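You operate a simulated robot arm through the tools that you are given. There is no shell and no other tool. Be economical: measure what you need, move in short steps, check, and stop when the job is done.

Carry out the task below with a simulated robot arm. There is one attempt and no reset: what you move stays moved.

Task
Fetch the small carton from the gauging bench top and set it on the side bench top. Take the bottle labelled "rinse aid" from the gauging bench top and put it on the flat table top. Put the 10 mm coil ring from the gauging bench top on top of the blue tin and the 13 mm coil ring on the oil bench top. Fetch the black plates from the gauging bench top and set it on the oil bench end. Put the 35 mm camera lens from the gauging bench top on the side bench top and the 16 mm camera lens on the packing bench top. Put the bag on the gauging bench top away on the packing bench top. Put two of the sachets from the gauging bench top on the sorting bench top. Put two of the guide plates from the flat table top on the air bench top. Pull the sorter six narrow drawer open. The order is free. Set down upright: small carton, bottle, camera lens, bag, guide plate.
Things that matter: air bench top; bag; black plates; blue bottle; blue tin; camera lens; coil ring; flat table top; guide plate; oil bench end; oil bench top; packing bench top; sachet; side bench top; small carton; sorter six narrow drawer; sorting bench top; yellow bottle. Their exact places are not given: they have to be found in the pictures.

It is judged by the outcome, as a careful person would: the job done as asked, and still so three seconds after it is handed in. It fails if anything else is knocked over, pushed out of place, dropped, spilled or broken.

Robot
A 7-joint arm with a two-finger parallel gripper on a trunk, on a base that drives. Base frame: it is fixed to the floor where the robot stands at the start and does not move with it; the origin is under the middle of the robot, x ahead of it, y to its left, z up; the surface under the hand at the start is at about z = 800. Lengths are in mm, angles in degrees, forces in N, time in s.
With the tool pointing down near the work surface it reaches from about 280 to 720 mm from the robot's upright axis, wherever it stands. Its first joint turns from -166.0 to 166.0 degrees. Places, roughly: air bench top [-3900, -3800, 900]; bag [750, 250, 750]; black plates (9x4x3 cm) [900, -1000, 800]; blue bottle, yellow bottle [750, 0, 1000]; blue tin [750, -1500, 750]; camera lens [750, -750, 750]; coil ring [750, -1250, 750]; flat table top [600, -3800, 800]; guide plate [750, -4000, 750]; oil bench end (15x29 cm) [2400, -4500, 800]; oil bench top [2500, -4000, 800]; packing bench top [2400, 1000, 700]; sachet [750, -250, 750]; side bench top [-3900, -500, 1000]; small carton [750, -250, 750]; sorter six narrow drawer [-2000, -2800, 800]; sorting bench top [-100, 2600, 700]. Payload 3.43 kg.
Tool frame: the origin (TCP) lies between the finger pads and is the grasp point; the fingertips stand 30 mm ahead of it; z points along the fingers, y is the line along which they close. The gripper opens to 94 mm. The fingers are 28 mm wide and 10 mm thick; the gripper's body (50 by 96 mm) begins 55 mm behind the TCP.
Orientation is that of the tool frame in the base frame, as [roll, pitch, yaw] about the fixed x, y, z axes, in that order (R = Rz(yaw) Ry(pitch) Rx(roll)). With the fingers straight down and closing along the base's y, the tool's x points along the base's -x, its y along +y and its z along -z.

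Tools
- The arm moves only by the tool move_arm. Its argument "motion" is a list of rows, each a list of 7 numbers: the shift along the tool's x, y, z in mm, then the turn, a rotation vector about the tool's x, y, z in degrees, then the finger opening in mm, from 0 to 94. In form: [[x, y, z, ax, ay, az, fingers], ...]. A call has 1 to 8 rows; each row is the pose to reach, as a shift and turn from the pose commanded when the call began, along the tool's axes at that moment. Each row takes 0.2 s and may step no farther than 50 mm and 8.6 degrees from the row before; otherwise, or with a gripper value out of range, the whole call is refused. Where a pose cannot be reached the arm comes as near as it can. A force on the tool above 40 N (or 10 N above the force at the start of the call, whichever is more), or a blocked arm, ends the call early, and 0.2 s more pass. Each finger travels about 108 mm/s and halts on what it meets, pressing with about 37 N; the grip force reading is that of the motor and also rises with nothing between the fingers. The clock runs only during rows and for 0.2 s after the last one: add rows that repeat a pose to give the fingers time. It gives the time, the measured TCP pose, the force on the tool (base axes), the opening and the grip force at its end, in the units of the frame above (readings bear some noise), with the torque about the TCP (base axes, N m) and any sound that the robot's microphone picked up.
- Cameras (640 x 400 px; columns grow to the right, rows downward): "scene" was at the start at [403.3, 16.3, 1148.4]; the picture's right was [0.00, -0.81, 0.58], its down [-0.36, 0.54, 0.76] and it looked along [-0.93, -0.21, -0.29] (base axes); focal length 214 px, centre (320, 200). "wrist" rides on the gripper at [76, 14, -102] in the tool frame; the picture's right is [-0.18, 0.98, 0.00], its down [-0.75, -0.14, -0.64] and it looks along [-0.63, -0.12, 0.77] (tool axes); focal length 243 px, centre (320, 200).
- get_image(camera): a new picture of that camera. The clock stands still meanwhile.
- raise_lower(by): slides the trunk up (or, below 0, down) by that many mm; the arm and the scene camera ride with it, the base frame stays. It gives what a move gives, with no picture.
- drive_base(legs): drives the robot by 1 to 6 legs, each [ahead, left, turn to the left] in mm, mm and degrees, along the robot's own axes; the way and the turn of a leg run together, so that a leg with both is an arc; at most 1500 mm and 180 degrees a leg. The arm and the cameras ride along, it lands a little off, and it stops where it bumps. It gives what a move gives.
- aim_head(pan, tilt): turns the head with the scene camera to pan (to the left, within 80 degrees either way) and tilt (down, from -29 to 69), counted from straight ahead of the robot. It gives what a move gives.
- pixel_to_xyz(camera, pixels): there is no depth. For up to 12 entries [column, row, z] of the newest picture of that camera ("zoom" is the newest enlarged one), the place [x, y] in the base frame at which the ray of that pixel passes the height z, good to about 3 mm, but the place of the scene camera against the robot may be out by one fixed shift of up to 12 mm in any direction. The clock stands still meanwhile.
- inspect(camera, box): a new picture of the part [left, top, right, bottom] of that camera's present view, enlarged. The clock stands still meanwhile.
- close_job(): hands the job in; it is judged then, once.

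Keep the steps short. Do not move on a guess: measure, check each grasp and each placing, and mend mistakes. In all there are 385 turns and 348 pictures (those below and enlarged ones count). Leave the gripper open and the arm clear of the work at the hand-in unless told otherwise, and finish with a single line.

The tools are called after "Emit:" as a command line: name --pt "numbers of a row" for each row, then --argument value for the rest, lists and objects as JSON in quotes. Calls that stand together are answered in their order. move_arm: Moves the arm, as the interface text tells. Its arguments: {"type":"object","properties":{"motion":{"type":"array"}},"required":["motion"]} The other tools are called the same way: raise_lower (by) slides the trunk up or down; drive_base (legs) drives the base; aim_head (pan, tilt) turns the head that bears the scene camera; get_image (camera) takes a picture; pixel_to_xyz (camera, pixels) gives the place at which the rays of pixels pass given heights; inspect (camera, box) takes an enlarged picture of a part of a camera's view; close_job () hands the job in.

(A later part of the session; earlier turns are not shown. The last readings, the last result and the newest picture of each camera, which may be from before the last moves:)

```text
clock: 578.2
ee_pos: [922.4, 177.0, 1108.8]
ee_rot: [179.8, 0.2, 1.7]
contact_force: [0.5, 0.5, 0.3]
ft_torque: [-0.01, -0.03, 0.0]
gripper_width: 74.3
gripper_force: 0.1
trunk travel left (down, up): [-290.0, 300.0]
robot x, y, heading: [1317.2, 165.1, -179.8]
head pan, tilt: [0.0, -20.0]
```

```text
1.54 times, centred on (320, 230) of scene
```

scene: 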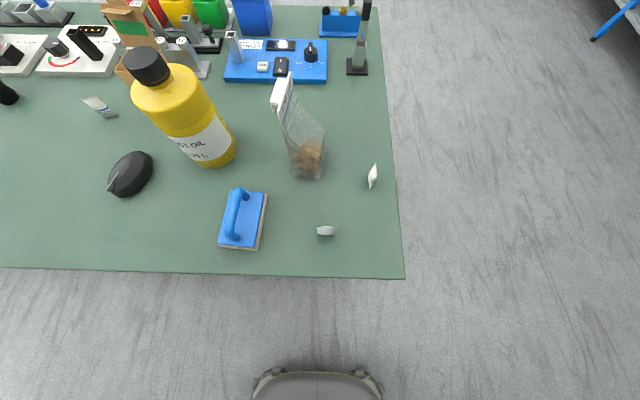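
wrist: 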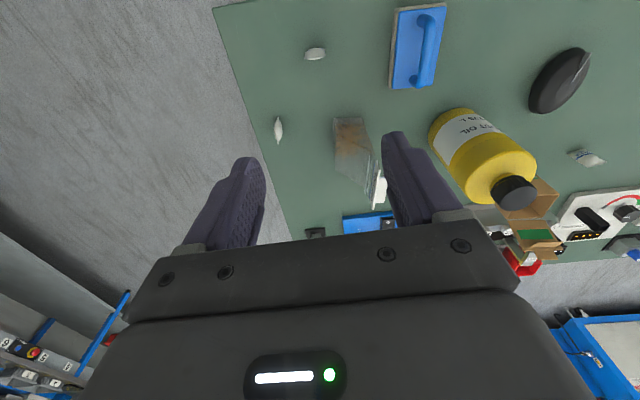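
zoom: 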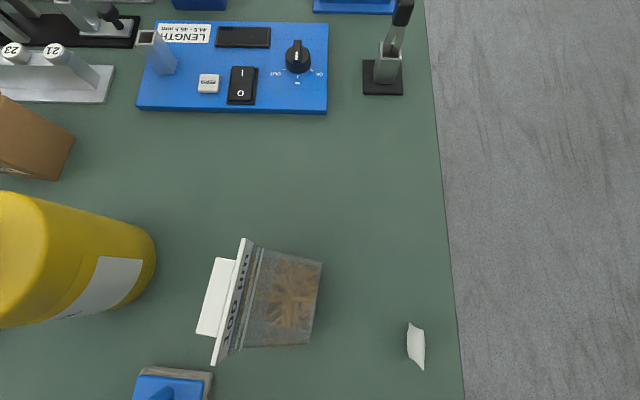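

Emit:
inspect --camera "wrist" --box '[310, 90, 430, 240]'

Emit:
get_image --camera "scene"

Emit:
pixel_to_xyz --camera "scene" --pixels '[[272.6, 256, 920], [272.6, 256, 900], [251.8, 335, 920], [251.8, 335, 900], [252, 268, 950], [240, 318, 950], [252, 268, 930], [240, 318, 930], [319, 272, 800], [312, 323, 800]]'

```text
2.67 times, centred on (370, 165) of wrist
```

zoom: 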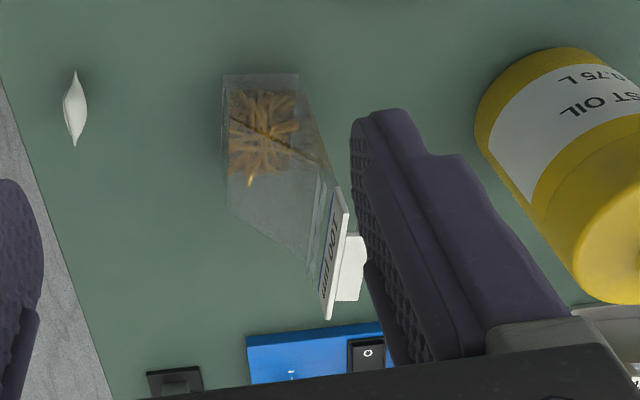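

```text
182 pictures are left
```

scene: 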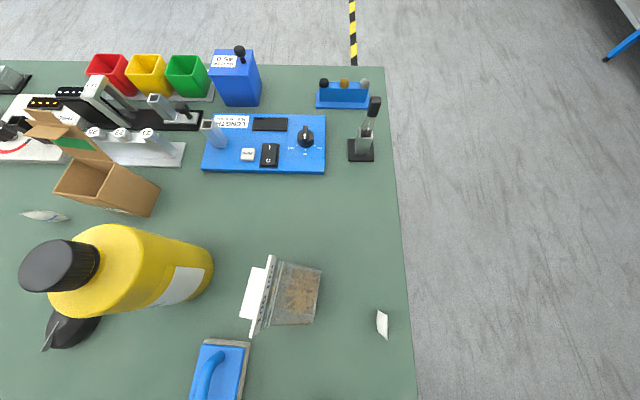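

```text
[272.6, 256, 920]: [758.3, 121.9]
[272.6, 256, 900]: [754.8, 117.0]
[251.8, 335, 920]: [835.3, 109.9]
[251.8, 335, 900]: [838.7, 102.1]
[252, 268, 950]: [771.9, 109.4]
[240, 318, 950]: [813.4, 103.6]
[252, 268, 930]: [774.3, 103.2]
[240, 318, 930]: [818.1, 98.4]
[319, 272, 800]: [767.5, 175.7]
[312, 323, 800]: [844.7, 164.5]
```

Emit:
pixel_to_xyz --camera "wrist" --pixels '[[377.5, 161.3, 940], [377.5, 161.3, 920], [377.5, 161.3, 900], [373, 209, 940], [373, 209, 920], [373, 209, 900], [393, 118, 800], [394, 118, 800]]'

```text
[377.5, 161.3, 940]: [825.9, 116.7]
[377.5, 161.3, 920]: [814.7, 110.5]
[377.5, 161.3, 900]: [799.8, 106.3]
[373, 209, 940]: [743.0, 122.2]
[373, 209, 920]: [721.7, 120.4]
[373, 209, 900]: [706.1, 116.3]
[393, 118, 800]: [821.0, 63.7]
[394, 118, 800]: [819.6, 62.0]
```

Header strip is at z≈955, centre ≈(797,120), running nearly along x (≈−7°). Move above it at z 1060 with that yaw.

Emit:
move_arm --pt "-40 15 0 0 0 4 94" --pt "-80 30 0 0 0 8.5 94" --pt "-120 45 0 0 0 8.5 94" --pt "-126 53 30 0 0 8.5 94" --pt "-126 53 45 0 0 8.5 94" --pt "-126 53 45 0 0 8.5 94"

Emit:
get_image --camera "wrist"

```text
clock: 579.6
ee_pos: [799.0, 117.8, 1066.6]
ee_rot: [179.8, 0.3, -6.8]
contact_force: [-0.4, -0.7, 0.5]
ft_torque: [0.0, -0.01, -0.02]
gripper_width: 93.9
gripper_force: 0.0
trunk travel left (down, up): [-290.0, 300.0]
robot x, y, heading: [1319.5, 171.5, -179.9]
head pan, tilt: [0.0, -20.0]
```

```text
181 pictures are left
```

wrist: 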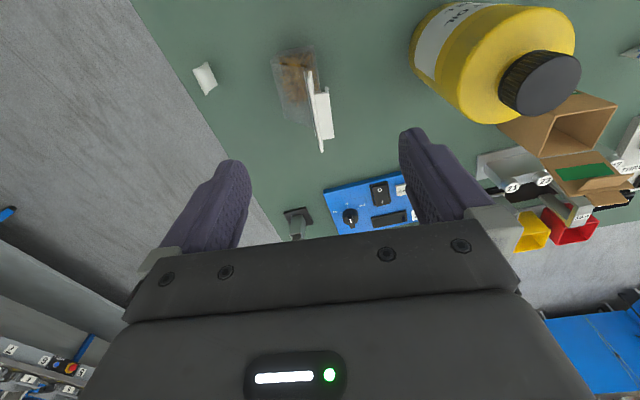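

Emit:
inspect --camera "wrist" --box '[250, 30, 370, 170]'

Emit:
get_image --camera "scene"

```text
2.86 times, centred on (310, 100) of wrist
```

zoom: 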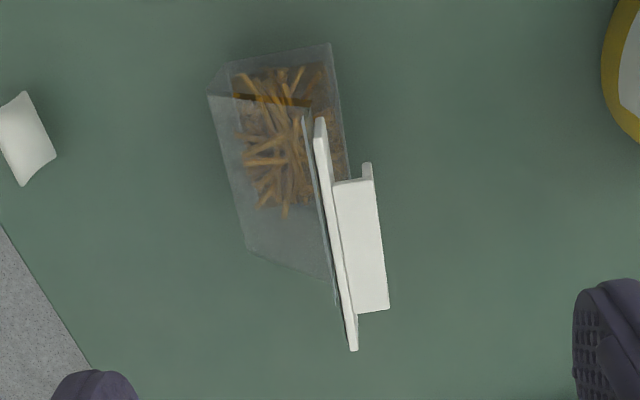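

```text
179 pictures are left
```

scene: 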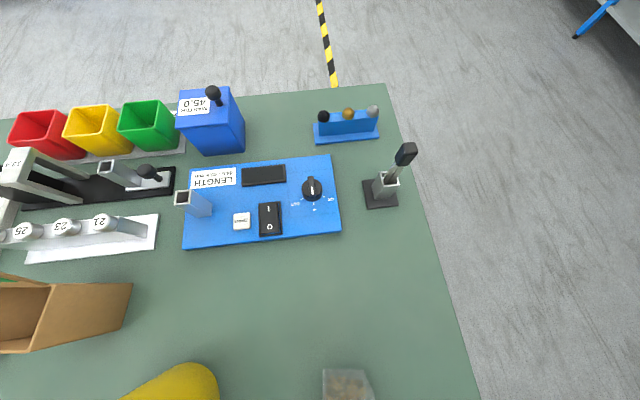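

The top is a rigid clip: a strip with a tab toward −y. Measure strip and tab edges.

Emit:
pixel_to_xyz --camera "wrist" --pixels '[[310, 72.7, 955], [321.5, 150.7, 955], [328.2, 93, 955], [333.8, 137.8, 955], [315, 120, 955], [310, 72.7, 970], [321.5, 150.7, 970], [271, 63, 800], [313, 45, 800], [285, 117, 800]]'

```text
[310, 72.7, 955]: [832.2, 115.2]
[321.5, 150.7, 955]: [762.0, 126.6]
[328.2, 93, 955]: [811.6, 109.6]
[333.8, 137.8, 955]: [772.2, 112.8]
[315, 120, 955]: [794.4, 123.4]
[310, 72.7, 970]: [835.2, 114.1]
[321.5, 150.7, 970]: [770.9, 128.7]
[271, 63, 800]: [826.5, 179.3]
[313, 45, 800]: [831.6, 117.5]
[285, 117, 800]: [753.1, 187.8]
```

Clip strip z≈955, centre (793,119). Descend to z 945 and close.

Emit:
move_arm --pt "-6 -1 40 0 0 2 94" --pt "-6 -1 80 0 0 2 94" --pt "-6 -1 121 0 0 2 94" --pt "-6 -1 121 0 0 2 60" --pt "-6 -1 121 0 0 2 30" --pt "-6 -1 121 0 0 2 10" --pt "-6 -1 121 0 0 2 5" --pt "-6 -1 121 0 0 2 5"

Emit:
get_image --camera "wrist"

```text
clock: 581.4
ee_pos: [793.1, 119.4, 942.9]
ee_rot: [179.9, 0.4, -8.9]
contact_force: [-1.6, 3.8, 11.4]
ft_torque: [1.01, -0.26, 0.23]
gripper_width: 19.4
gripper_force: 36.4
trunk travel left (down, up): [-290.0, 300.0]
robot x, y, heading: [1316.0, 169.9, -179.5]
head pan, tilt: [0.0, -20.0]
```

```text
178 pictures are left
```

wrist: 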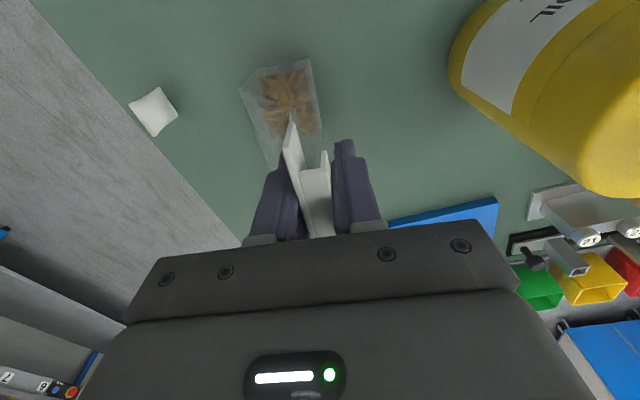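

Gripped the clip (19.4 mm). Lift slowly and look.

Emit:
move_arm --pt "0 0 -15 0 0 0 5" --pt "0 0 -40 0 0 0 5" --pt "0 0 -80 0 0 0 5" --pt "0 0 -120 0 0 0 5" --pt "0 0 -160 0 0 0 5"

Emit:
get_image --camera "wrist"

```text
clock: 582.6
ee_pos: [792.7, 120.5, 1103.1]
ee_rot: [179.6, 0.4, -8.8]
contact_force: [0.5, 0.1, -1.3]
ft_torque: [-0.03, 0.03, -0.02]
gripper_width: 19.7
gripper_force: 37.1
trunk travel left (down, up): [-290.0, 300.0]
robot x, y, heading: [1320.9, 168.5, -179.6]
head pan, tilt: [0.0, -20.0]
```

```text
177 pictures are left
```

wrist: 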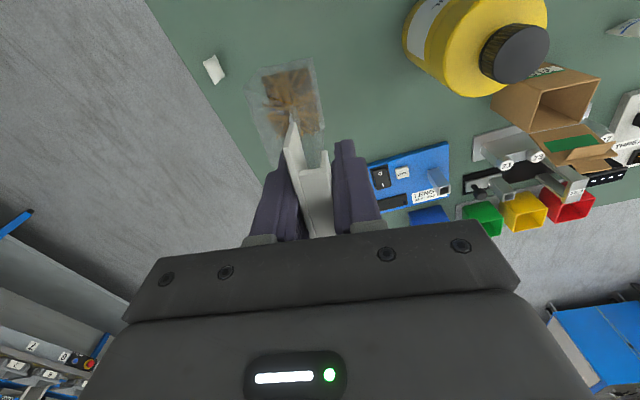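

Bag hangs well. Retract, back out, turn toward the packing bench.

Emit:
move_arm --pt "45 0 -10 0 0 0 5" --pt "90 0 -20 0 0 0 5" --pt "130 0 -30 0 0 0 5"

Emit:
drive_base --legs '[[-230, 0, 0], [0, 0, -179.8], [0, 370, 0]]'

Emit:
aim_head --pan 0 --tilt -25

Emit:
get_image --camera "scene"

Emit:
get_image --camera "wrist"

```text
clock: 583.4
ee_pos: [920.5, 102.8, 1132.2]
ee_rot: [179.8, 0.5, -8.7]
contact_force: [0.9, 0.4, -1.7]
ft_torque: [-0.04, 0.0, 0.03]
gripper_width: 19.7
gripper_force: 37.2
trunk travel left (down, up): [-290.0, 300.0]
robot x, y, heading: [1315.5, 171.8, -179.8]
head pan, tilt: [0.0, -20.0]
```

```text
clock: 594.4
ee_pos: [1943.5, 616.0, 1131.4]
ee_rot: [179.8, 0.3, 170.9]
contact_force: [0.1, -0.2, -1.5]
ft_torque: [0.05, -0.02, 0.0]
gripper_width: 19.3
gripper_force: 37.1
trunk travel left (down, up): [-290.0, 300.0]
robot x, y, heading: [1544.9, 549.6, 0.1]
head pan, tilt: [0.0, -20.0]
```

```text
clock: 595.1
ee_pos: [1942.6, 614.7, 1131.6]
ee_rot: [179.8, 0.3, 171.1]
contact_force: [-0.4, 0.0, -1.4]
ft_torque: [0.04, -0.01, 0.0]
gripper_width: 19.3
gripper_force: 37.0
trunk travel left (down, up): [-290.0, 300.0]
robot x, y, heading: [1546.2, 549.2, 0.0]
head pan, tilt: [0.0, -25.0]
```

```text
176 pictures are left
```

scene: 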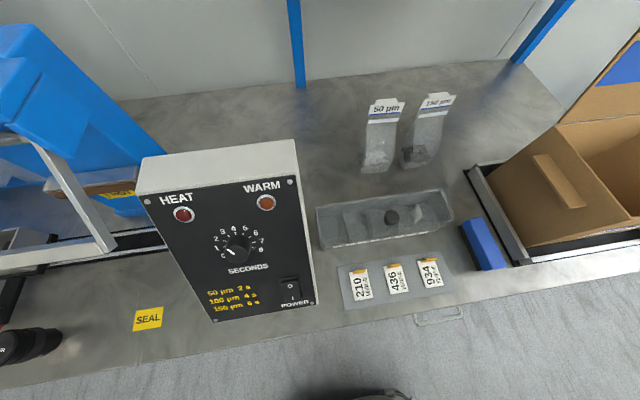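

```text
175 pictures are left
```

wrist: 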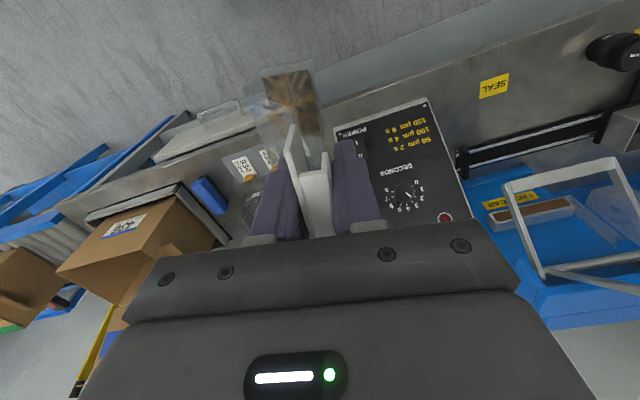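

Emit:
pixel_to_xyz --camera "scene" --pixels '[[330, 140, 730], [362, 172, 730], [315, 303, 730], [300, 145, 930], [318, 205, 730], [365, 120, 730], [390, 170, 730]]'

```text
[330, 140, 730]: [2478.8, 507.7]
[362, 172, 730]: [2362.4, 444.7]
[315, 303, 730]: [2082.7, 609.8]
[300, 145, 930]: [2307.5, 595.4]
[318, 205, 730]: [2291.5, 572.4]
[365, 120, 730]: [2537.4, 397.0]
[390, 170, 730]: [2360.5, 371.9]
```

Shift the hand to y≈545 and straighten yaw, then drive closer.

Emit:
move_arm --pt "-5 -35 0 0 0 -4.5 5" --pt "-11 -69 0 0 0 -9 5" --pt "-11 -69 0 0 0 -9 5"

Emit:
drive_base --legs '[[235, 0, 0]]'

Emit:
get_image --camera "scene"

Emit:
get_image --camera "wrist"

```text
clock: 595.9
ee_pos: [1944.0, 544.8, 1131.2]
ee_rot: [179.8, 0.3, -179.9]
contact_force: [-0.7, 0.4, -1.9]
ft_torque: [0.01, 0.01, 0.0]
gripper_width: 19.3
gripper_force: 37.3
trunk travel left (down, up): [-290.0, 300.0]
robot x, y, heading: [1545.2, 545.1, -0.1]
head pan, tilt: [0.0, -25.0]
```

```text
clock: 597.6
ee_pos: [2176.3, 544.8, 1131.6]
ee_rot: [179.9, 0.3, 180.0]
contact_force: [0.9, 0.1, -1.9]
ft_torque: [0.03, 0.01, -0.02]
gripper_width: 19.2
gripper_force: 37.5
trunk travel left (down, up): [-290.0, 300.0]
robot x, y, heading: [1778.1, 545.4, 0.1]
head pan, tilt: [0.0, -25.0]
```

```text
174 pictures are left
```

scene: 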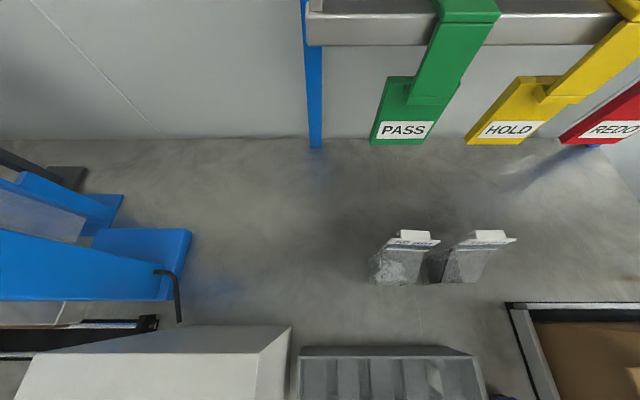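

```text
173 pictures are left
```

wrist: 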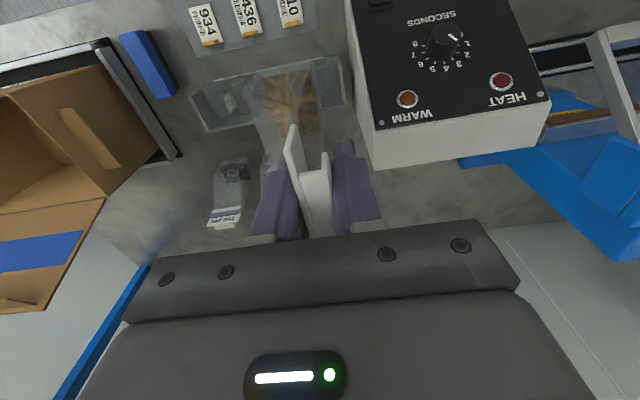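

Emit:
pixel_to_xyz --camera "scene" --pixels '[[300, 290, 730], [300, 250, 730], [375, 282, 730], [290, 330, 900], [300, 350, 760], [400, 140, 900], [400, 140, 1000]]'

Emit:
move_arm --pt "-45 0 0 0 0 0 5" --pt "-90 0 0 0 0 0 5" --pt "-135 0 0 0 0 0 5" --pt "-180 0 0 0 0 0 5" --pt "-225 0 0 0 0 0 5"

Emit:
get_image --camera "scene"

Emit:
get_image --camera "wrist"

```text
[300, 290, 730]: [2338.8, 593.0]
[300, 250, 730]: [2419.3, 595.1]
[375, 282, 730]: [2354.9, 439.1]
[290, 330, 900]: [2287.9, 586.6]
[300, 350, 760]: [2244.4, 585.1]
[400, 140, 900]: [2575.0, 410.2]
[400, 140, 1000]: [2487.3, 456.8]
```

```text
clock: 598.4
ee_pos: [2272.5, 543.8, 1134.9]
ee_rot: [-180.0, 0.0, 179.9]
contact_force: [-19.8, -3.4, 6.9]
ft_torque: [0.34, -2.81, -0.15]
gripper_width: 19.3
gripper_force: 37.6
trunk travel left (down, up): [-290.0, 300.0]
robot x, y, heading: [1777.8, 549.6, -0.2]
head pan, tilt: [0.0, -25.0]
stopped in row 3: the force on the tool passed its limit at 119 N (the readings are from after the stop); the commanded pose is now the measured one
```

```text
172 pictures are left
```

scene: 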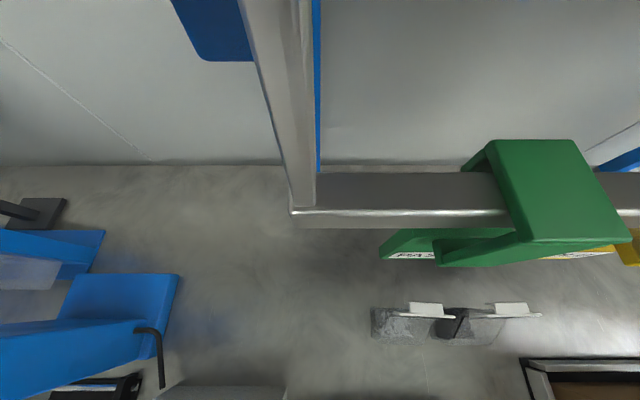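

```text
171 pictures are left
```

wrist: 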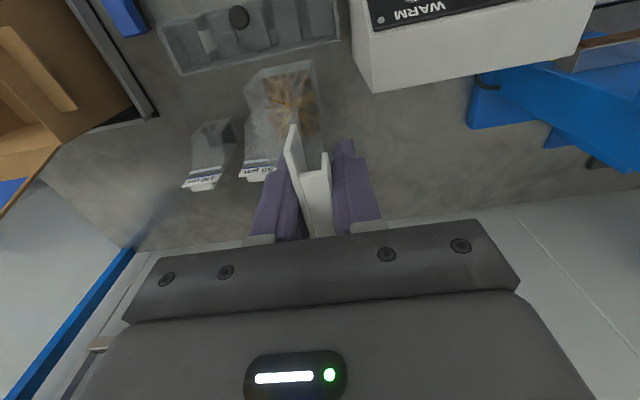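

The hand hit an overhead rail (holding PASS/HOLD bins). Back off and check it.

Emit:
move_arm --pt "30 0 0 0 0 0 5" --pt "60 0 0 0 0 0 5" --pt "95 0 0 0 0 0 5"

Emit:
get_image --camera "scene"

Emit:
aim_head --pan 0 --tilt -29

Emit:
drive_base --legs '[[-235, 0, 0]]'

Emit:
get_image --camera "scene"

```text
clock: 599.1
ee_pos: [2180.6, 545.4, 1131.2]
ee_rot: [-179.9, 0.0, -179.8]
contact_force: [0.0, -0.2, -1.3]
ft_torque: [0.07, -0.02, -0.02]
gripper_width: 19.3
gripper_force: 37.1
trunk travel left (down, up): [-290.0, 300.0]
robot x, y, heading: [1778.4, 544.2, 0.2]
head pan, tilt: [0.0, -25.0]
```

```text
170 pictures are left
```

scene: 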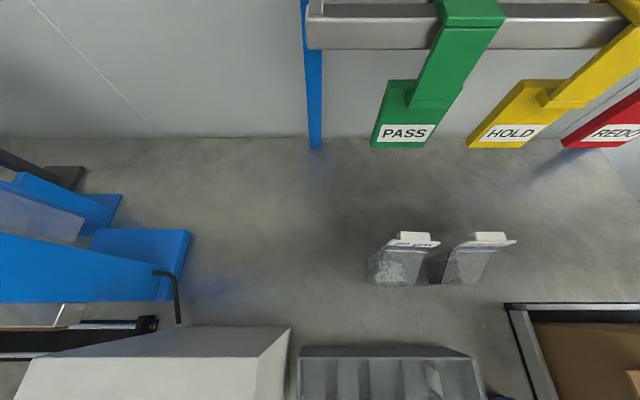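

```text
clock: 599.8
ee_pos: [2182.4, 544.6, 1132.8]
ee_rot: [179.9, -0.2, 179.9]
contact_force: [0.2, -0.3, -2.0]
ft_torque: [0.05, 0.0, 0.0]
gripper_width: 19.1
gripper_force: 36.8
trunk travel left (down, up): [-290.0, 300.0]
robot x, y, heading: [1776.9, 546.0, -0.0]
head pan, tilt: [0.0, -28.6]
```

```text
clock: 601.5
ee_pos: [1950.5, 544.3, 1133.3]
ee_rot: [179.9, -0.1, 179.8]
contact_force: [-0.7, -0.1, -1.5]
ft_torque: [0.01, -0.04, -0.03]
gripper_width: 19.4
gripper_force: 36.9
trunk travel left (down, up): [-290.0, 300.0]
robot x, y, heading: [1546.0, 548.0, 0.1]
head pan, tilt: [0.0, -28.6]
```

```text
169 pictures are left
```

scene: 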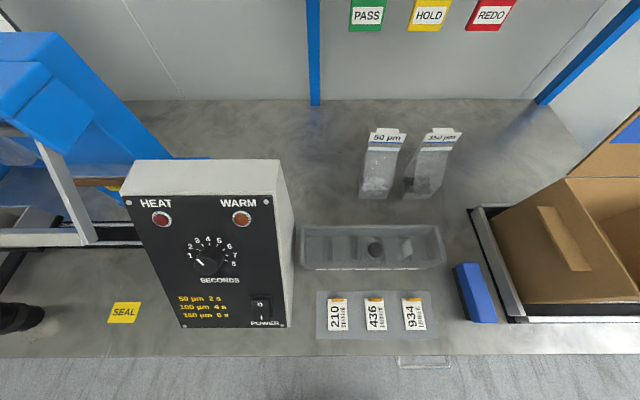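

Rail and bins are unchanged. That back area is unreachable under the rail; use the front strip between LOAD and FILL at (2095,1262), keeping clear of the knob lever at ≈(2200,1345,1043).

Emit:
drive_base --legs '[[0, 715, 0]]'

Emit:
get_image --camera "scene"

Emit:
pixel_to_xyz --camera "scene" --pixels '[[320, 355, 730], [320, 290, 730]]'

```text
clock: 605.5
ee_pos: [1948.9, 1268.0, 1132.1]
ee_rot: [180.0, -0.2, -179.3]
contact_force: [0.3, 0.6, -2.5]
ft_torque: [0.01, -0.02, 0.04]
gripper_width: 19.4
gripper_force: 37.3
trunk travel left (down, up): [-290.0, 300.0]
robot x, y, heading: [1546.1, 1262.4, 0.3]
head pan, tilt: [0.0, -28.6]
```

```text
168 pictures are left
```

scene: 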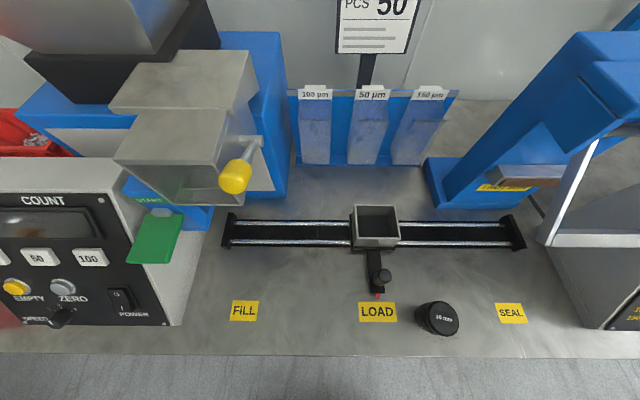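

```text
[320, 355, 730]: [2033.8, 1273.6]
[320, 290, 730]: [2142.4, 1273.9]
```

The bag will fit just left of the LOAD label. Drive 145 ahead.

Emit:
drive_base --legs '[[145, 5, -0.3]]'

Emit:
get_image --camera "scene"

Emit:
get_image --camera "wrist"

```text
clock: 606.8
ee_pos: [2097.4, 1271.4, 1131.5]
ee_rot: [179.9, -0.2, -179.7]
contact_force: [0.1, -0.1, -3.2]
ft_torque: [0.05, 0.04, -0.02]
gripper_width: 19.2
gripper_force: 37.1
trunk travel left (down, up): [-290.0, 300.0]
robot x, y, heading: [1692.2, 1271.1, 0.0]
head pan, tilt: [0.0, -28.6]
```

```text
167 pictures are left
```

scene: 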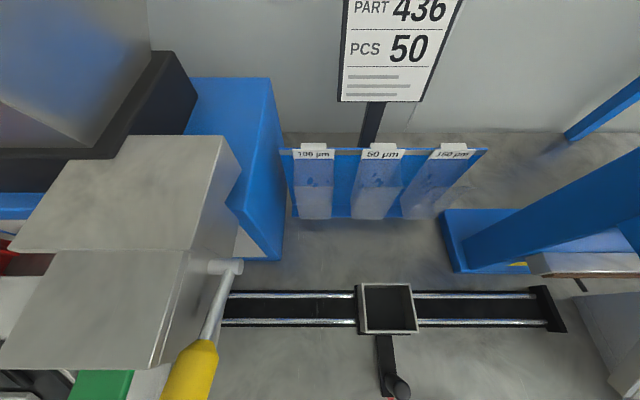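

```text
166 pictures are left
```

wrist: 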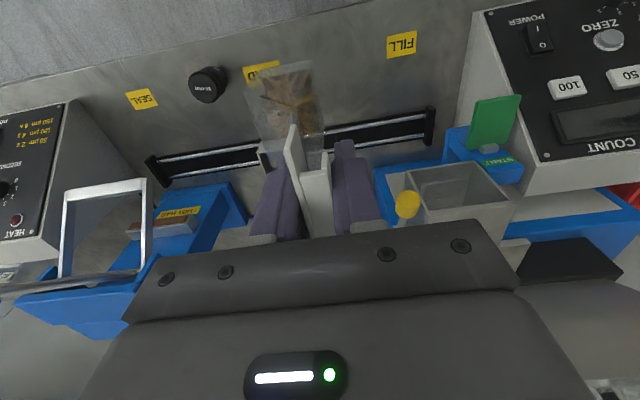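

Knob clear of the hand (≥70 mm). Lower the trunk 200 and check.

Emit:
raise_lower --by -200

Emit:
get_image --camera "wrist"

```text
clock: 609.0
ee_pos: [2096.5, 1270.7, 932.0]
ee_rot: [179.8, -0.2, -179.8]
contact_force: [-0.1, 0.0, -1.9]
ft_torque: [0.03, -0.02, -0.04]
gripper_width: 19.5
gripper_force: 37.0
trunk travel left (down, up): [-90.0, 500.0]
robot x, y, heading: [1693.9, 1271.8, -0.1]
head pan, tilt: [0.0, -28.6]
```

```text
165 pictures are left
```

wrist: 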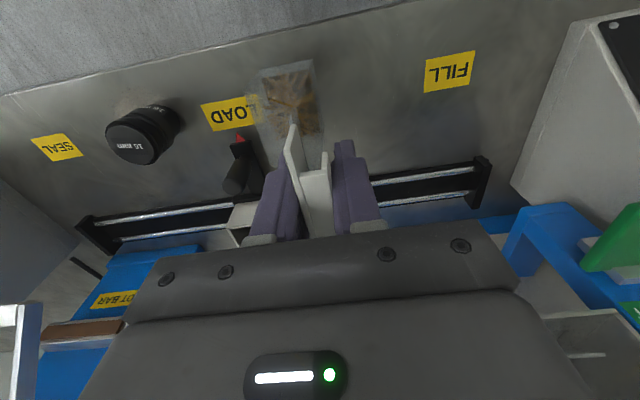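

Shift 15 mm left and lower in steps (expected contact ≈873).

Emit:
move_arm --pt "0 15 0 0 0 0 5" --pt "0 15 30 0 0 0 5" --pt "0 15 45 0 0 0 5" --pt "0 15 50 0 0 0 5" --pt "0 15 54 0 0 0 5" --pt "0 15 57 0 0 0 5" --pt "0 15 60 0 0 0 5"

```text
clock: 610.1
ee_pos: [2094.9, 1287.1, 883.8]
ee_rot: [179.9, 0.1, -179.6]
contact_force: [-6.0, 3.6, 25.6]
ft_torque: [-0.96, 0.93, -0.26]
gripper_width: 19.5
gripper_force: 36.9
trunk travel left (down, up): [-90.0, 500.0]
robot x, y, heading: [1690.0, 1269.4, 0.0]
head pan, tilt: [0.0, -28.6]
stopped in row 5: the force on the tool passed its limit at 45 N (the readings are from after the stop); the commanded pose is now the measured one
```

Contact a bit early. Inspect how the bag sits before releasing.

Emit:
inspect --camera "wrist" --box '[200, 30, 400, 240]'

Emit:
aim_head --pan 0 --tilt 30

Emit:
get_image --camera "scene"

```text
1.90 times, centred on (300, 135) of wrist
```

zoom: 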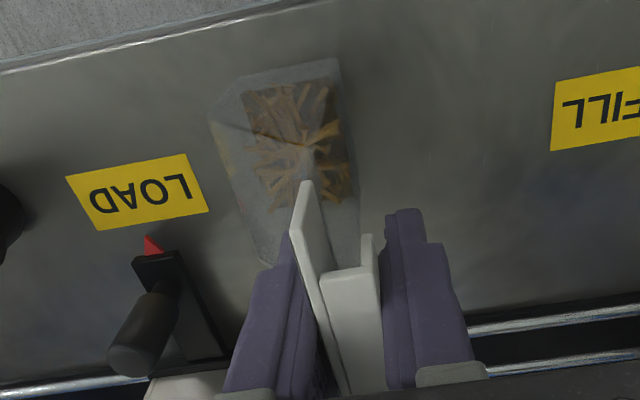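

```text
clock: 611.4
ee_pos: [2095.1, 1288.1, 883.9]
ee_rot: [179.9, 0.2, -179.6]
contact_force: [-1.7, 7.6, 39.6]
ft_torque: [-1.01, 0.23, -0.13]
gripper_width: 19.3
gripper_force: 36.6
trunk travel left (down, up): [-90.0, 500.0]
robot x, y, heading: [1689.7, 1269.4, 0.2]
head pan, tilt: [0.0, 30.0]
```

```text
163 pictures are left
```

scene: 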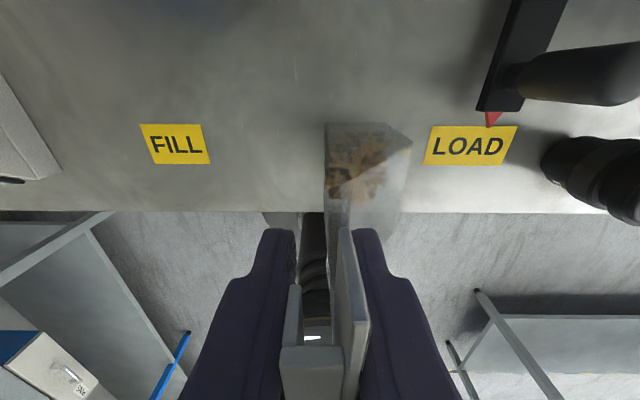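

Bag base rests on the bench. Ease up 3 mm, then open slowly.

Emit:
move_arm --pt "0 0 -2 0 0 0 5" --pt "0 0 -3 0 0 0 5" --pt "0 0 -3 0 0 0 5"

```text
clock: 612.2
ee_pos: [2096.8, 1286.8, 883.8]
ee_rot: [179.8, 0.0, -179.7]
contact_force: [-0.4, 0.1, 0.2]
ft_torque: [-0.15, -0.01, -0.07]
gripper_width: 19.5
gripper_force: 36.9
trunk travel left (down, up): [-90.0, 500.0]
robot x, y, heading: [1693.9, 1268.9, -0.0]
head pan, tilt: [0.0, 30.0]
```

Emit:
move_arm --pt "0 0 1.5 0 0 0 5" --pt "0 0 1.5 0 0 0 22" --pt "0 0 1.5 0 0 0 30" --pt "0 0 1.5 0 0 0 45" --pt "0 0 1.5 0 0 0 60" --pt "0 0 1.5 0 0 0 60"

Emit:
get_image --camera "scene"

Emit:
get_image --camera "wrist"

```text
clock: 613.6
ee_pos: [2098.0, 1287.3, 883.8]
ee_rot: [179.8, 0.1, -179.6]
contact_force: [-0.2, 0.0, 0.2]
ft_torque: [0.01, -0.02, 0.0]
gripper_width: 60.2
gripper_force: 0.0
trunk travel left (down, up): [-90.0, 500.0]
robot x, y, heading: [1692.8, 1273.5, -0.0]
head pan, tilt: [0.0, 30.0]
```

```text
162 pictures are left
```

scene: 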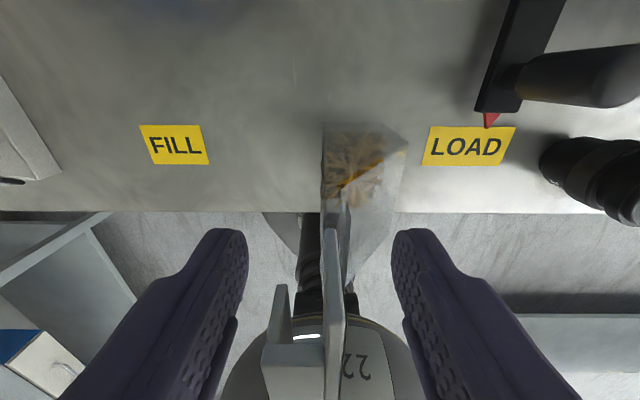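

```text
161 pictures are left
```

wrist: 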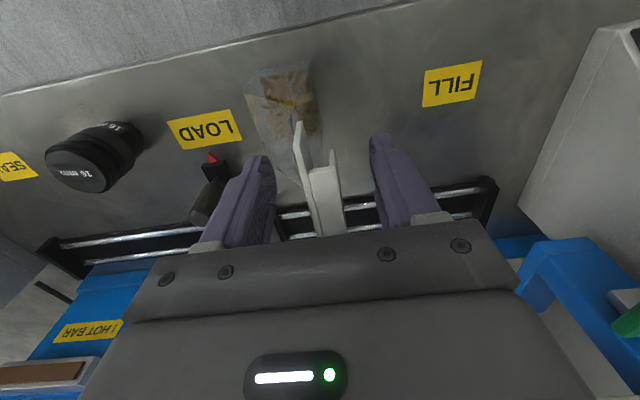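

Bag stands free. Rise straight up with the trunk and check.

Emit:
raise_lower --by 200

Emit:
drive_base --legs '[[-150, 0, 0]]'

Emit:
aim_head --pan 0 --tilt -29

Emit:
get_image --camera "scene"

```text
clock: 615.8
ee_pos: [2097.4, 1287.0, 1084.2]
ee_rot: [179.7, 0.0, -179.6]
contact_force: [0.4, -0.6, 0.5]
ft_torque: [0.02, 0.02, -0.02]
gripper_width: 60.1
gripper_force: 0.2
trunk travel left (down, up): [-290.0, 300.0]
robot x, y, heading: [1694.1, 1273.7, 0.1]
head pan, tilt: [0.0, 30.0]
```

```text
clock: 617.1
ee_pos: [1944.5, 1286.6, 1083.5]
ee_rot: [179.8, 0.3, -179.7]
contact_force: [-0.6, 0.3, -0.2]
ft_torque: [0.02, -0.02, 0.0]
gripper_width: 60.0
gripper_force: 0.0
trunk travel left (down, up): [-290.0, 300.0]
robot x, y, heading: [1544.1, 1271.3, 0.1]
head pan, tilt: [0.0, 30.0]
```

```text
clock: 618.4
ee_pos: [1946.2, 1287.4, 1084.0]
ee_rot: [179.8, 0.2, -179.7]
contact_force: [0.1, -0.1, 0.5]
ft_torque: [-0.01, 0.0, 0.0]
gripper_width: 60.2
gripper_force: 0.1
trunk travel left (down, up): [-290.0, 300.0]
robot x, y, heading: [1539.9, 1266.9, 0.4]
head pan, tilt: [0.0, -28.6]
```

```text
160 pictures are left
```

scene: 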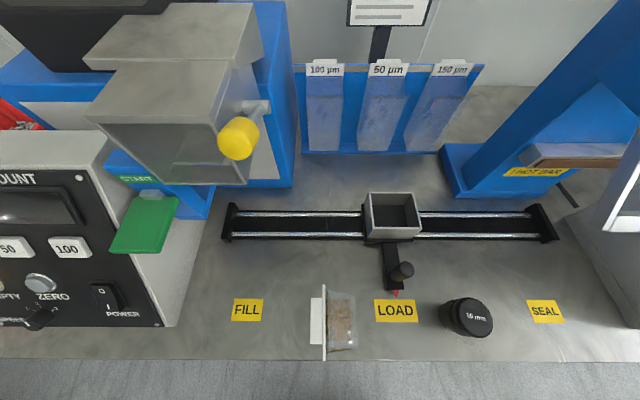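

Bag and lens are placed. Next the sachets: turn back to the gauging bench end.

Emit:
drive_base --legs '[[0, 0, 179.6], [0, 1050, 0], [180, 0, 0]]'

Emit:
aim_head --pan 0 --tilt -10

Emit:
get_image --camera "scene"

Emit:
get_image --camera "wrist"

```text
clock: 632.3
ee_pos: [929.9, 209.7, 1084.6]
ee_rot: [179.7, 0.1, -1.5]
contact_force: [-1.1, -0.5, -0.9]
ft_torque: [-0.04, -0.05, 0.02]
gripper_width: 60.0
gripper_force: 0.1
trunk travel left (down, up): [-290.0, 300.0]
robot x, y, heading: [1335.6, 214.7, 178.0]
head pan, tilt: [0.0, -28.6]
```

```text
clock: 633.1
ee_pos: [930.4, 211.0, 1084.1]
ee_rot: [179.8, 0.1, -1.6]
contact_force: [-0.2, 0.9, 0.3]
ft_torque: [-0.01, 0.0, -0.02]
gripper_width: 60.1
gripper_force: 0.1
trunk travel left (down, up): [-290.0, 300.0]
robot x, y, heading: [1337.1, 211.6, 178.5]
head pan, tilt: [0.0, -10.0]
```

```text
159 pictures are left
```

scene: 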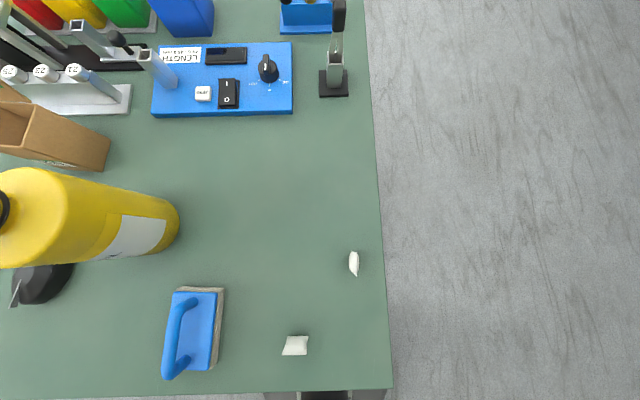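

```text
158 pictures are left
```

wrist: 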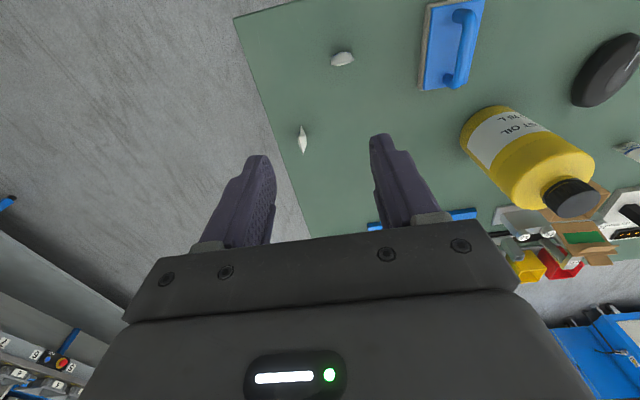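

Emit:
inspect --camera "wrist" --box '[270, 30, 390, 170]'

Emit:
inspect --camera "scene" --box '[260, 230, 400, 380]'

Emit:
pixel_to_xyz --camera "wrist" --pixels '[[303, 139, 810], [342, 59, 810], [303, 127, 810], [304, 152, 810], [331, 60, 810], [354, 58, 810]]'

```text
2.86 times, centred on (330, 100) of wrist
```

zoom: 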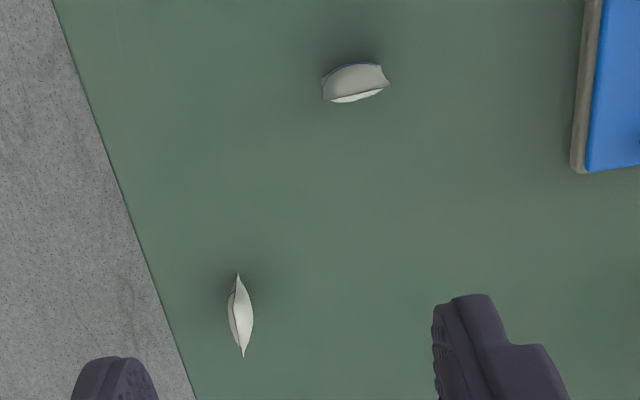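

```text
2.67 times, centred on (330, 305) of scene
```

zoom: 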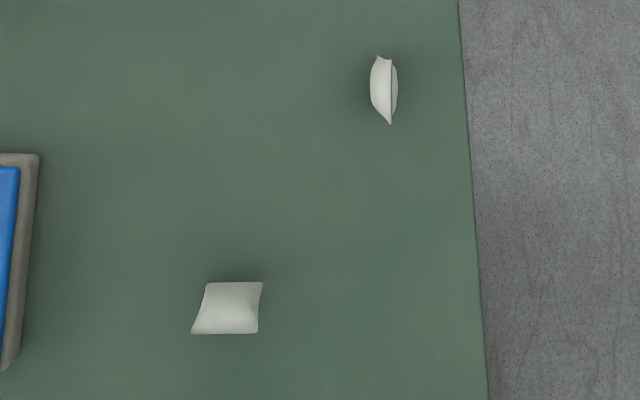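

```text
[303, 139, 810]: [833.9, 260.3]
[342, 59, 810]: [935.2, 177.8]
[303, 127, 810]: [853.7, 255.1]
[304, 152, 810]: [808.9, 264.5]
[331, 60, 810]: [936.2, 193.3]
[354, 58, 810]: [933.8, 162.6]
```

The sachets stand on edge. Take sachet A at ≈(836,260), thin across y, turned ~−12°. Move above it.

Emit:
move_arm --pt "-30 -15 30 0 0 5 70" --pt "-60 -30 60 0 0 10.4 70" --pt "-93 -45 80 0 0 10.4 70" --pt "-93 -45 125 0 0 10.4 70" --pt "-93 -45 165 0 0 10.4 70" --pt "-93 -45 165 0 0 10.4 70"

Emit:
get_image --camera "wrist"

Emit:
inspect --camera "wrist" --box '[260, 50, 380, 200]'

```text
clock: 634.5
ee_pos: [837.3, 258.0, 918.5]
ee_rot: [179.8, 0.1, -11.9]
contact_force: [-0.9, -0.5, 1.0]
ft_torque: [0.0, 0.0, 0.01]
gripper_width: 69.9
gripper_force: 0.1
trunk travel left (down, up): [-290.0, 300.0]
robot x, y, heading: [1338.6, 210.0, 178.2]
head pan, tilt: [0.0, -10.0]
```

```text
155 pictures are left
```

wrist: 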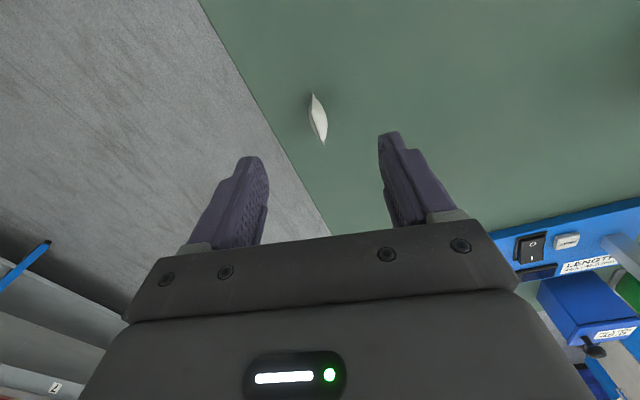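

```text
2.67 times, centred on (320, 125) of wrist
```

zoom: 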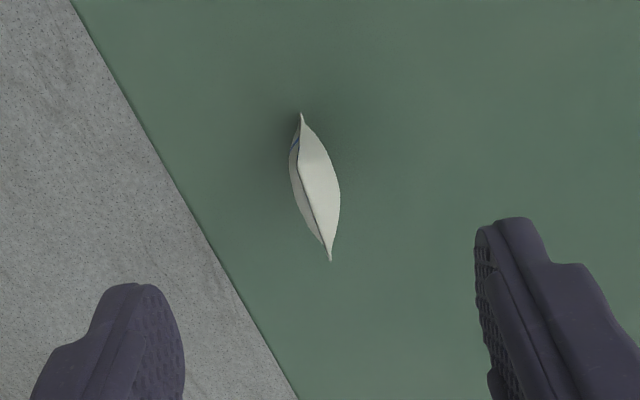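

Well aligned. Descend to z≈834 and grip.

Emit:
move_arm --pt "0 1 40 0 0 0 70" --pt "0 1 84 0 0 0 70" --pt "0 1 84 0 0 0 30" --pt "0 1 84 0 0 0 5" --pt "0 1 84 0 0 0 0" --pt "0 1 84 0 0 0 0"

Emit:
move_arm --pt "0 0 -45 0 0 0 0" --pt "0 0 -90 0 0 0 0" --pt "0 0 -135 0 0 0 0" --pt "40 0 -165 0 0 0 0" --pt "80 0 -195 0 0 0 0"

Emit:
get_image --camera "wrist"

```text
clock: 635.9
ee_pos: [837.2, 257.5, 835.1]
ee_rot: [179.9, 0.2, -11.9]
contact_force: [-0.1, -0.5, 0.3]
ft_torque: [0.02, 0.0, -0.04]
gripper_width: 14.1
gripper_force: 37.0
trunk travel left (down, up): [-290.0, 300.0]
robot x, y, heading: [1336.3, 209.8, 178.5]
head pan, tilt: [0.0, -10.0]
```

```text
clock: 637.1
ee_pos: [920.6, 241.7, 1030.1]
ee_rot: [179.8, 0.1, -12.0]
contact_force: [0.7, -1.1, -0.1]
ft_torque: [0.05, 0.02, 0.02]
gripper_width: 14.4
gripper_force: 36.7
trunk travel left (down, up): [-290.0, 300.0]
robot x, y, heading: [1338.0, 211.5, 178.1]
head pan, tilt: [0.0, -10.0]
```

```text
153 pictures are left
```

wrist: 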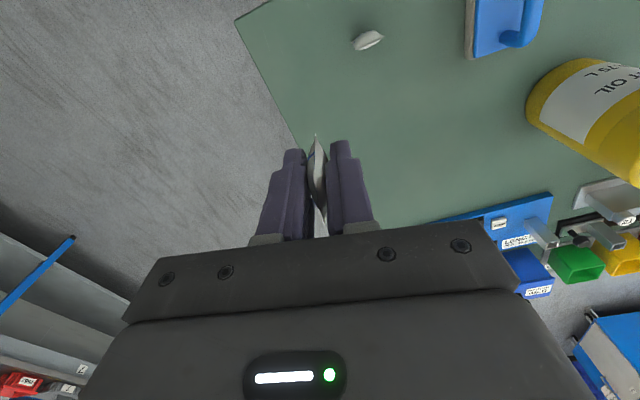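

Sachet held. Drive north and look west/north for the sorting bench.

Emit:
drive_base --legs '[[-150, 0, 0], [0, -900, 0], [0, 0, -88]]'

Emit:
aim_head --pan 40 --tilt -29

Emit:
get_image --camera "scene"

Emit:
pixel_to_xyz --camera "scene" --pixels '[[320, 100, 0], [320, 200, 0], [320, 300, 0], [100, 200, 0], [540, 200, 0], [200, 100, 700]]'

```text
clock: 646.6
ee_pos: [1528.5, 1514.3, 1028.8]
ee_rot: [179.8, 0.0, -100.4]
contact_force: [-0.1, -0.9, 0.6]
ft_torque: [0.02, -0.02, -0.03]
gripper_width: 14.3
gripper_force: 36.8
trunk travel left (down, up): [-290.0, 300.0]
robot x, y, heading: [1513.1, 1095.6, 89.7]
head pan, tilt: [0.0, -10.0]
```

```text
clock: 647.6
ee_pos: [1528.4, 1515.7, 1029.9]
ee_rot: [179.8, 0.1, -100.4]
contact_force: [-0.2, 0.7, -0.3]
ft_torque: [-0.01, -0.02, -0.02]
gripper_width: 14.4
gripper_force: 36.7
trunk travel left (down, up): [-290.0, 300.0]
robot x, y, heading: [1509.8, 1094.5, 89.9]
head pan, tilt: [40.0, -28.6]
```

```text
152 pictures are left
```

scene: 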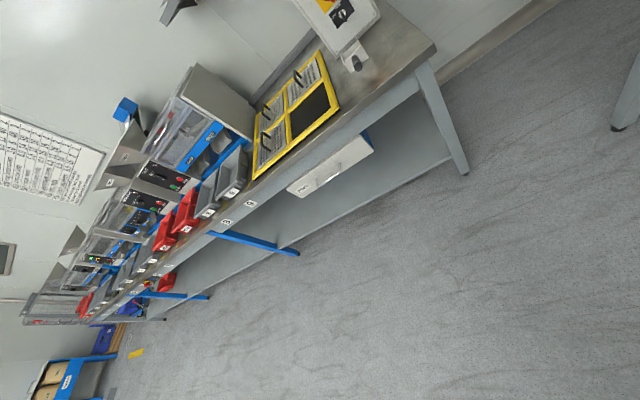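

```text
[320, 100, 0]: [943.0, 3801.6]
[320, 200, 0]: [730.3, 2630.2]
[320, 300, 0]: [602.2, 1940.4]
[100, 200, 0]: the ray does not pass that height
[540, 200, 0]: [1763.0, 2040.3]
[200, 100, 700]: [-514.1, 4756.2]
```

The sorting bench is the long one on the north wall. Measure its right end and approach.

Emit:
pixel_to_xyz --camera "scene" --pixels '[[466, 172, 0], [297, 254, 150], [437, 47, 730], [330, 140, 730]]'

Emit:
drive_base --legs '[[500, 350, 0]]'

Emit:
aim_head --pan 0 --tilt -29

Emit:
get_image --camera "scene"

Emit:
pixel_to_xyz --camera "scene" --pixels '[[320, 100, 730], [320, 200, 730], [320, 300, 730], [100, 200, 730], [540, 200, 730]]'

```text
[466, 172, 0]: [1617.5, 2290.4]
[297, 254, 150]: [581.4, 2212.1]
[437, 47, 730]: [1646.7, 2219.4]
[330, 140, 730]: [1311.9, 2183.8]
```

```text
clock: 651.1
ee_pos: [1178.4, 2013.9, 1029.0]
ee_rot: [179.7, 0.1, -100.6]
contact_force: [0.1, 0.1, 0.8]
ft_torque: [-0.01, -0.01, 0.0]
gripper_width: 14.3
gripper_force: 37.1
trunk travel left (down, up): [-290.0, 300.0]
robot x, y, heading: [1160.0, 1589.9, 89.6]
head pan, tilt: [40.0, -28.6]
```

```text
clock: 652.1
ee_pos: [1177.8, 2011.6, 1029.7]
ee_rot: [179.8, 0.1, -100.7]
contact_force: [0.2, -0.3, -0.2]
ft_torque: [-0.02, 0.03, 0.0]
gripper_width: 14.5
gripper_force: 37.8
trunk travel left (down, up): [-290.0, 300.0]
robot x, y, heading: [1155.6, 1594.3, 89.8]
head pan, tilt: [0.0, -28.6]
```

```text
151 pictures are left
```

scene: 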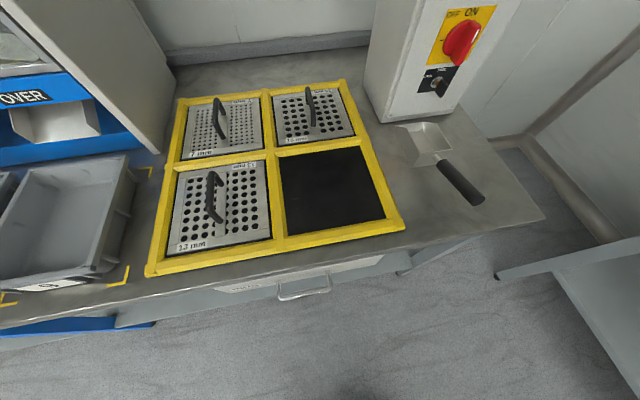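

```text
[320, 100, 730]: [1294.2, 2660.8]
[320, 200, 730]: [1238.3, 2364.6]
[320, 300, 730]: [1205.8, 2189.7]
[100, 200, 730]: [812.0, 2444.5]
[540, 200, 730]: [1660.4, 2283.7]
```

Emit:
pixel_to_xyz --camera "scene" --pixels '[[505, 205, 730], [440, 222, 730], [545, 218, 730], [405, 230, 730], [470, 248, 730], [495, 277, 0], [480, 200, 740], [412, 165, 730], [320, 262, 730]]'

```text
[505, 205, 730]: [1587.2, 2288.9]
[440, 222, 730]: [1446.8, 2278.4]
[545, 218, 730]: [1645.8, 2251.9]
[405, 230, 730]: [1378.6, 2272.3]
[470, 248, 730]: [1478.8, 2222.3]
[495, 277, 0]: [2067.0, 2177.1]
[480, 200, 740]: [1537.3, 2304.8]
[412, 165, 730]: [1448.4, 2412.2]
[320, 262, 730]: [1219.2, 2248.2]
```

Free spot at ≈(1435,2300) between grid and scoop, second at ≈(1590,2300). Move in.

Emit:
drive_base --legs '[[230, -230, 0]]'

Emit:
get_image --camera "wrist"

Emit:
pixel_to_xyz --camera "wrist" --pixels '[[320, 188, 1029], [300, 120, 730], [350, 120, 730], [250, 120, 730]]'

```text
clock: 654.3
ee_pos: [1407.3, 2244.8, 1028.0]
ee_rot: [179.8, 0.0, -100.8]
contact_force: [0.2, -0.8, -0.6]
ft_torque: [-0.01, 0.0, 0.0]
gripper_width: 14.2
gripper_force: 36.8
trunk travel left (down, up): [-290.0, 300.0]
robot x, y, heading: [1385.1, 1820.7, 89.5]
head pan, tilt: [0.0, -28.6]
```

```text
150 pictures are left
```

wrist: 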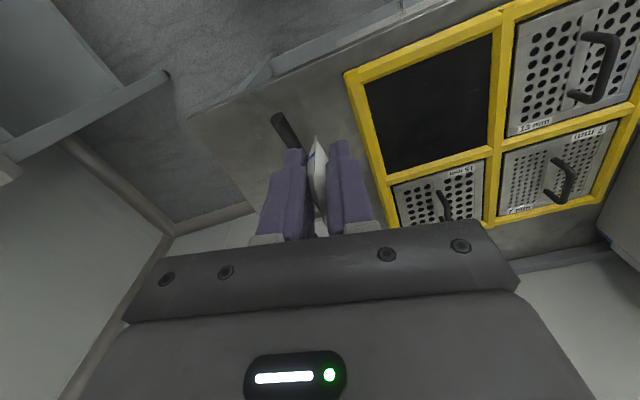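

```text
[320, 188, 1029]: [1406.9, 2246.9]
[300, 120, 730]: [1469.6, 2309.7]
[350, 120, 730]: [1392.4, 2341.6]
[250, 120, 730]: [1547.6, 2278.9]
```

Move to (1432,2290) and lower with the trunk.

Emit:
move_arm --pt "-25 -8 30 0 0 0 0" --pt "-49 -16 60 0 0 0 0" --pt "-49 -16 80 0 0 0 0"

Emit:
raise_lower --by -130

Emit:
get_image --camera "wrist"

```text
clock: 655.1
ee_pos: [1434.4, 2289.5, 949.5]
ee_rot: [179.8, 0.0, -101.0]
contact_force: [0.2, 0.5, 0.1]
ft_torque: [0.0, 0.01, 0.0]
gripper_width: 14.3
gripper_force: 37.1
trunk travel left (down, up): [-290.0, 300.0]
robot x, y, heading: [1389.8, 1828.3, 89.5]
head pan, tilt: [0.0, -28.6]
```

```text
clock: 656.7
ee_pos: [1433.6, 2288.9, 819.1]
ee_rot: [179.8, 0.0, -100.7]
contact_force: [0.2, 0.1, 0.1]
ft_torque: [0.01, -0.01, -0.01]
gripper_width: 14.4
gripper_force: 36.9
trunk travel left (down, up): [-160.0, 430.0]
robot x, y, heading: [1384.4, 1826.6, 89.4]
head pan, tilt: [0.0, -28.6]
```

```text
149 pictures are left
```

wrist: 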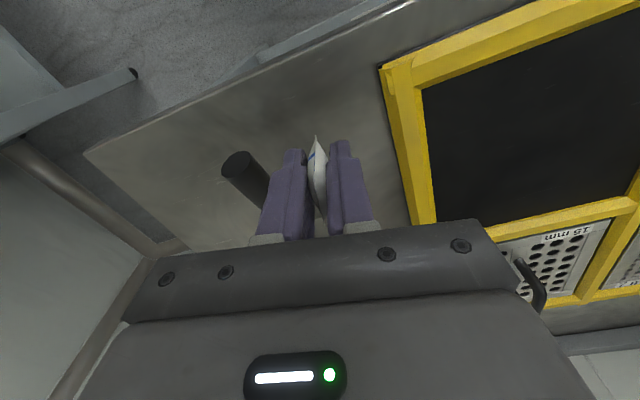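

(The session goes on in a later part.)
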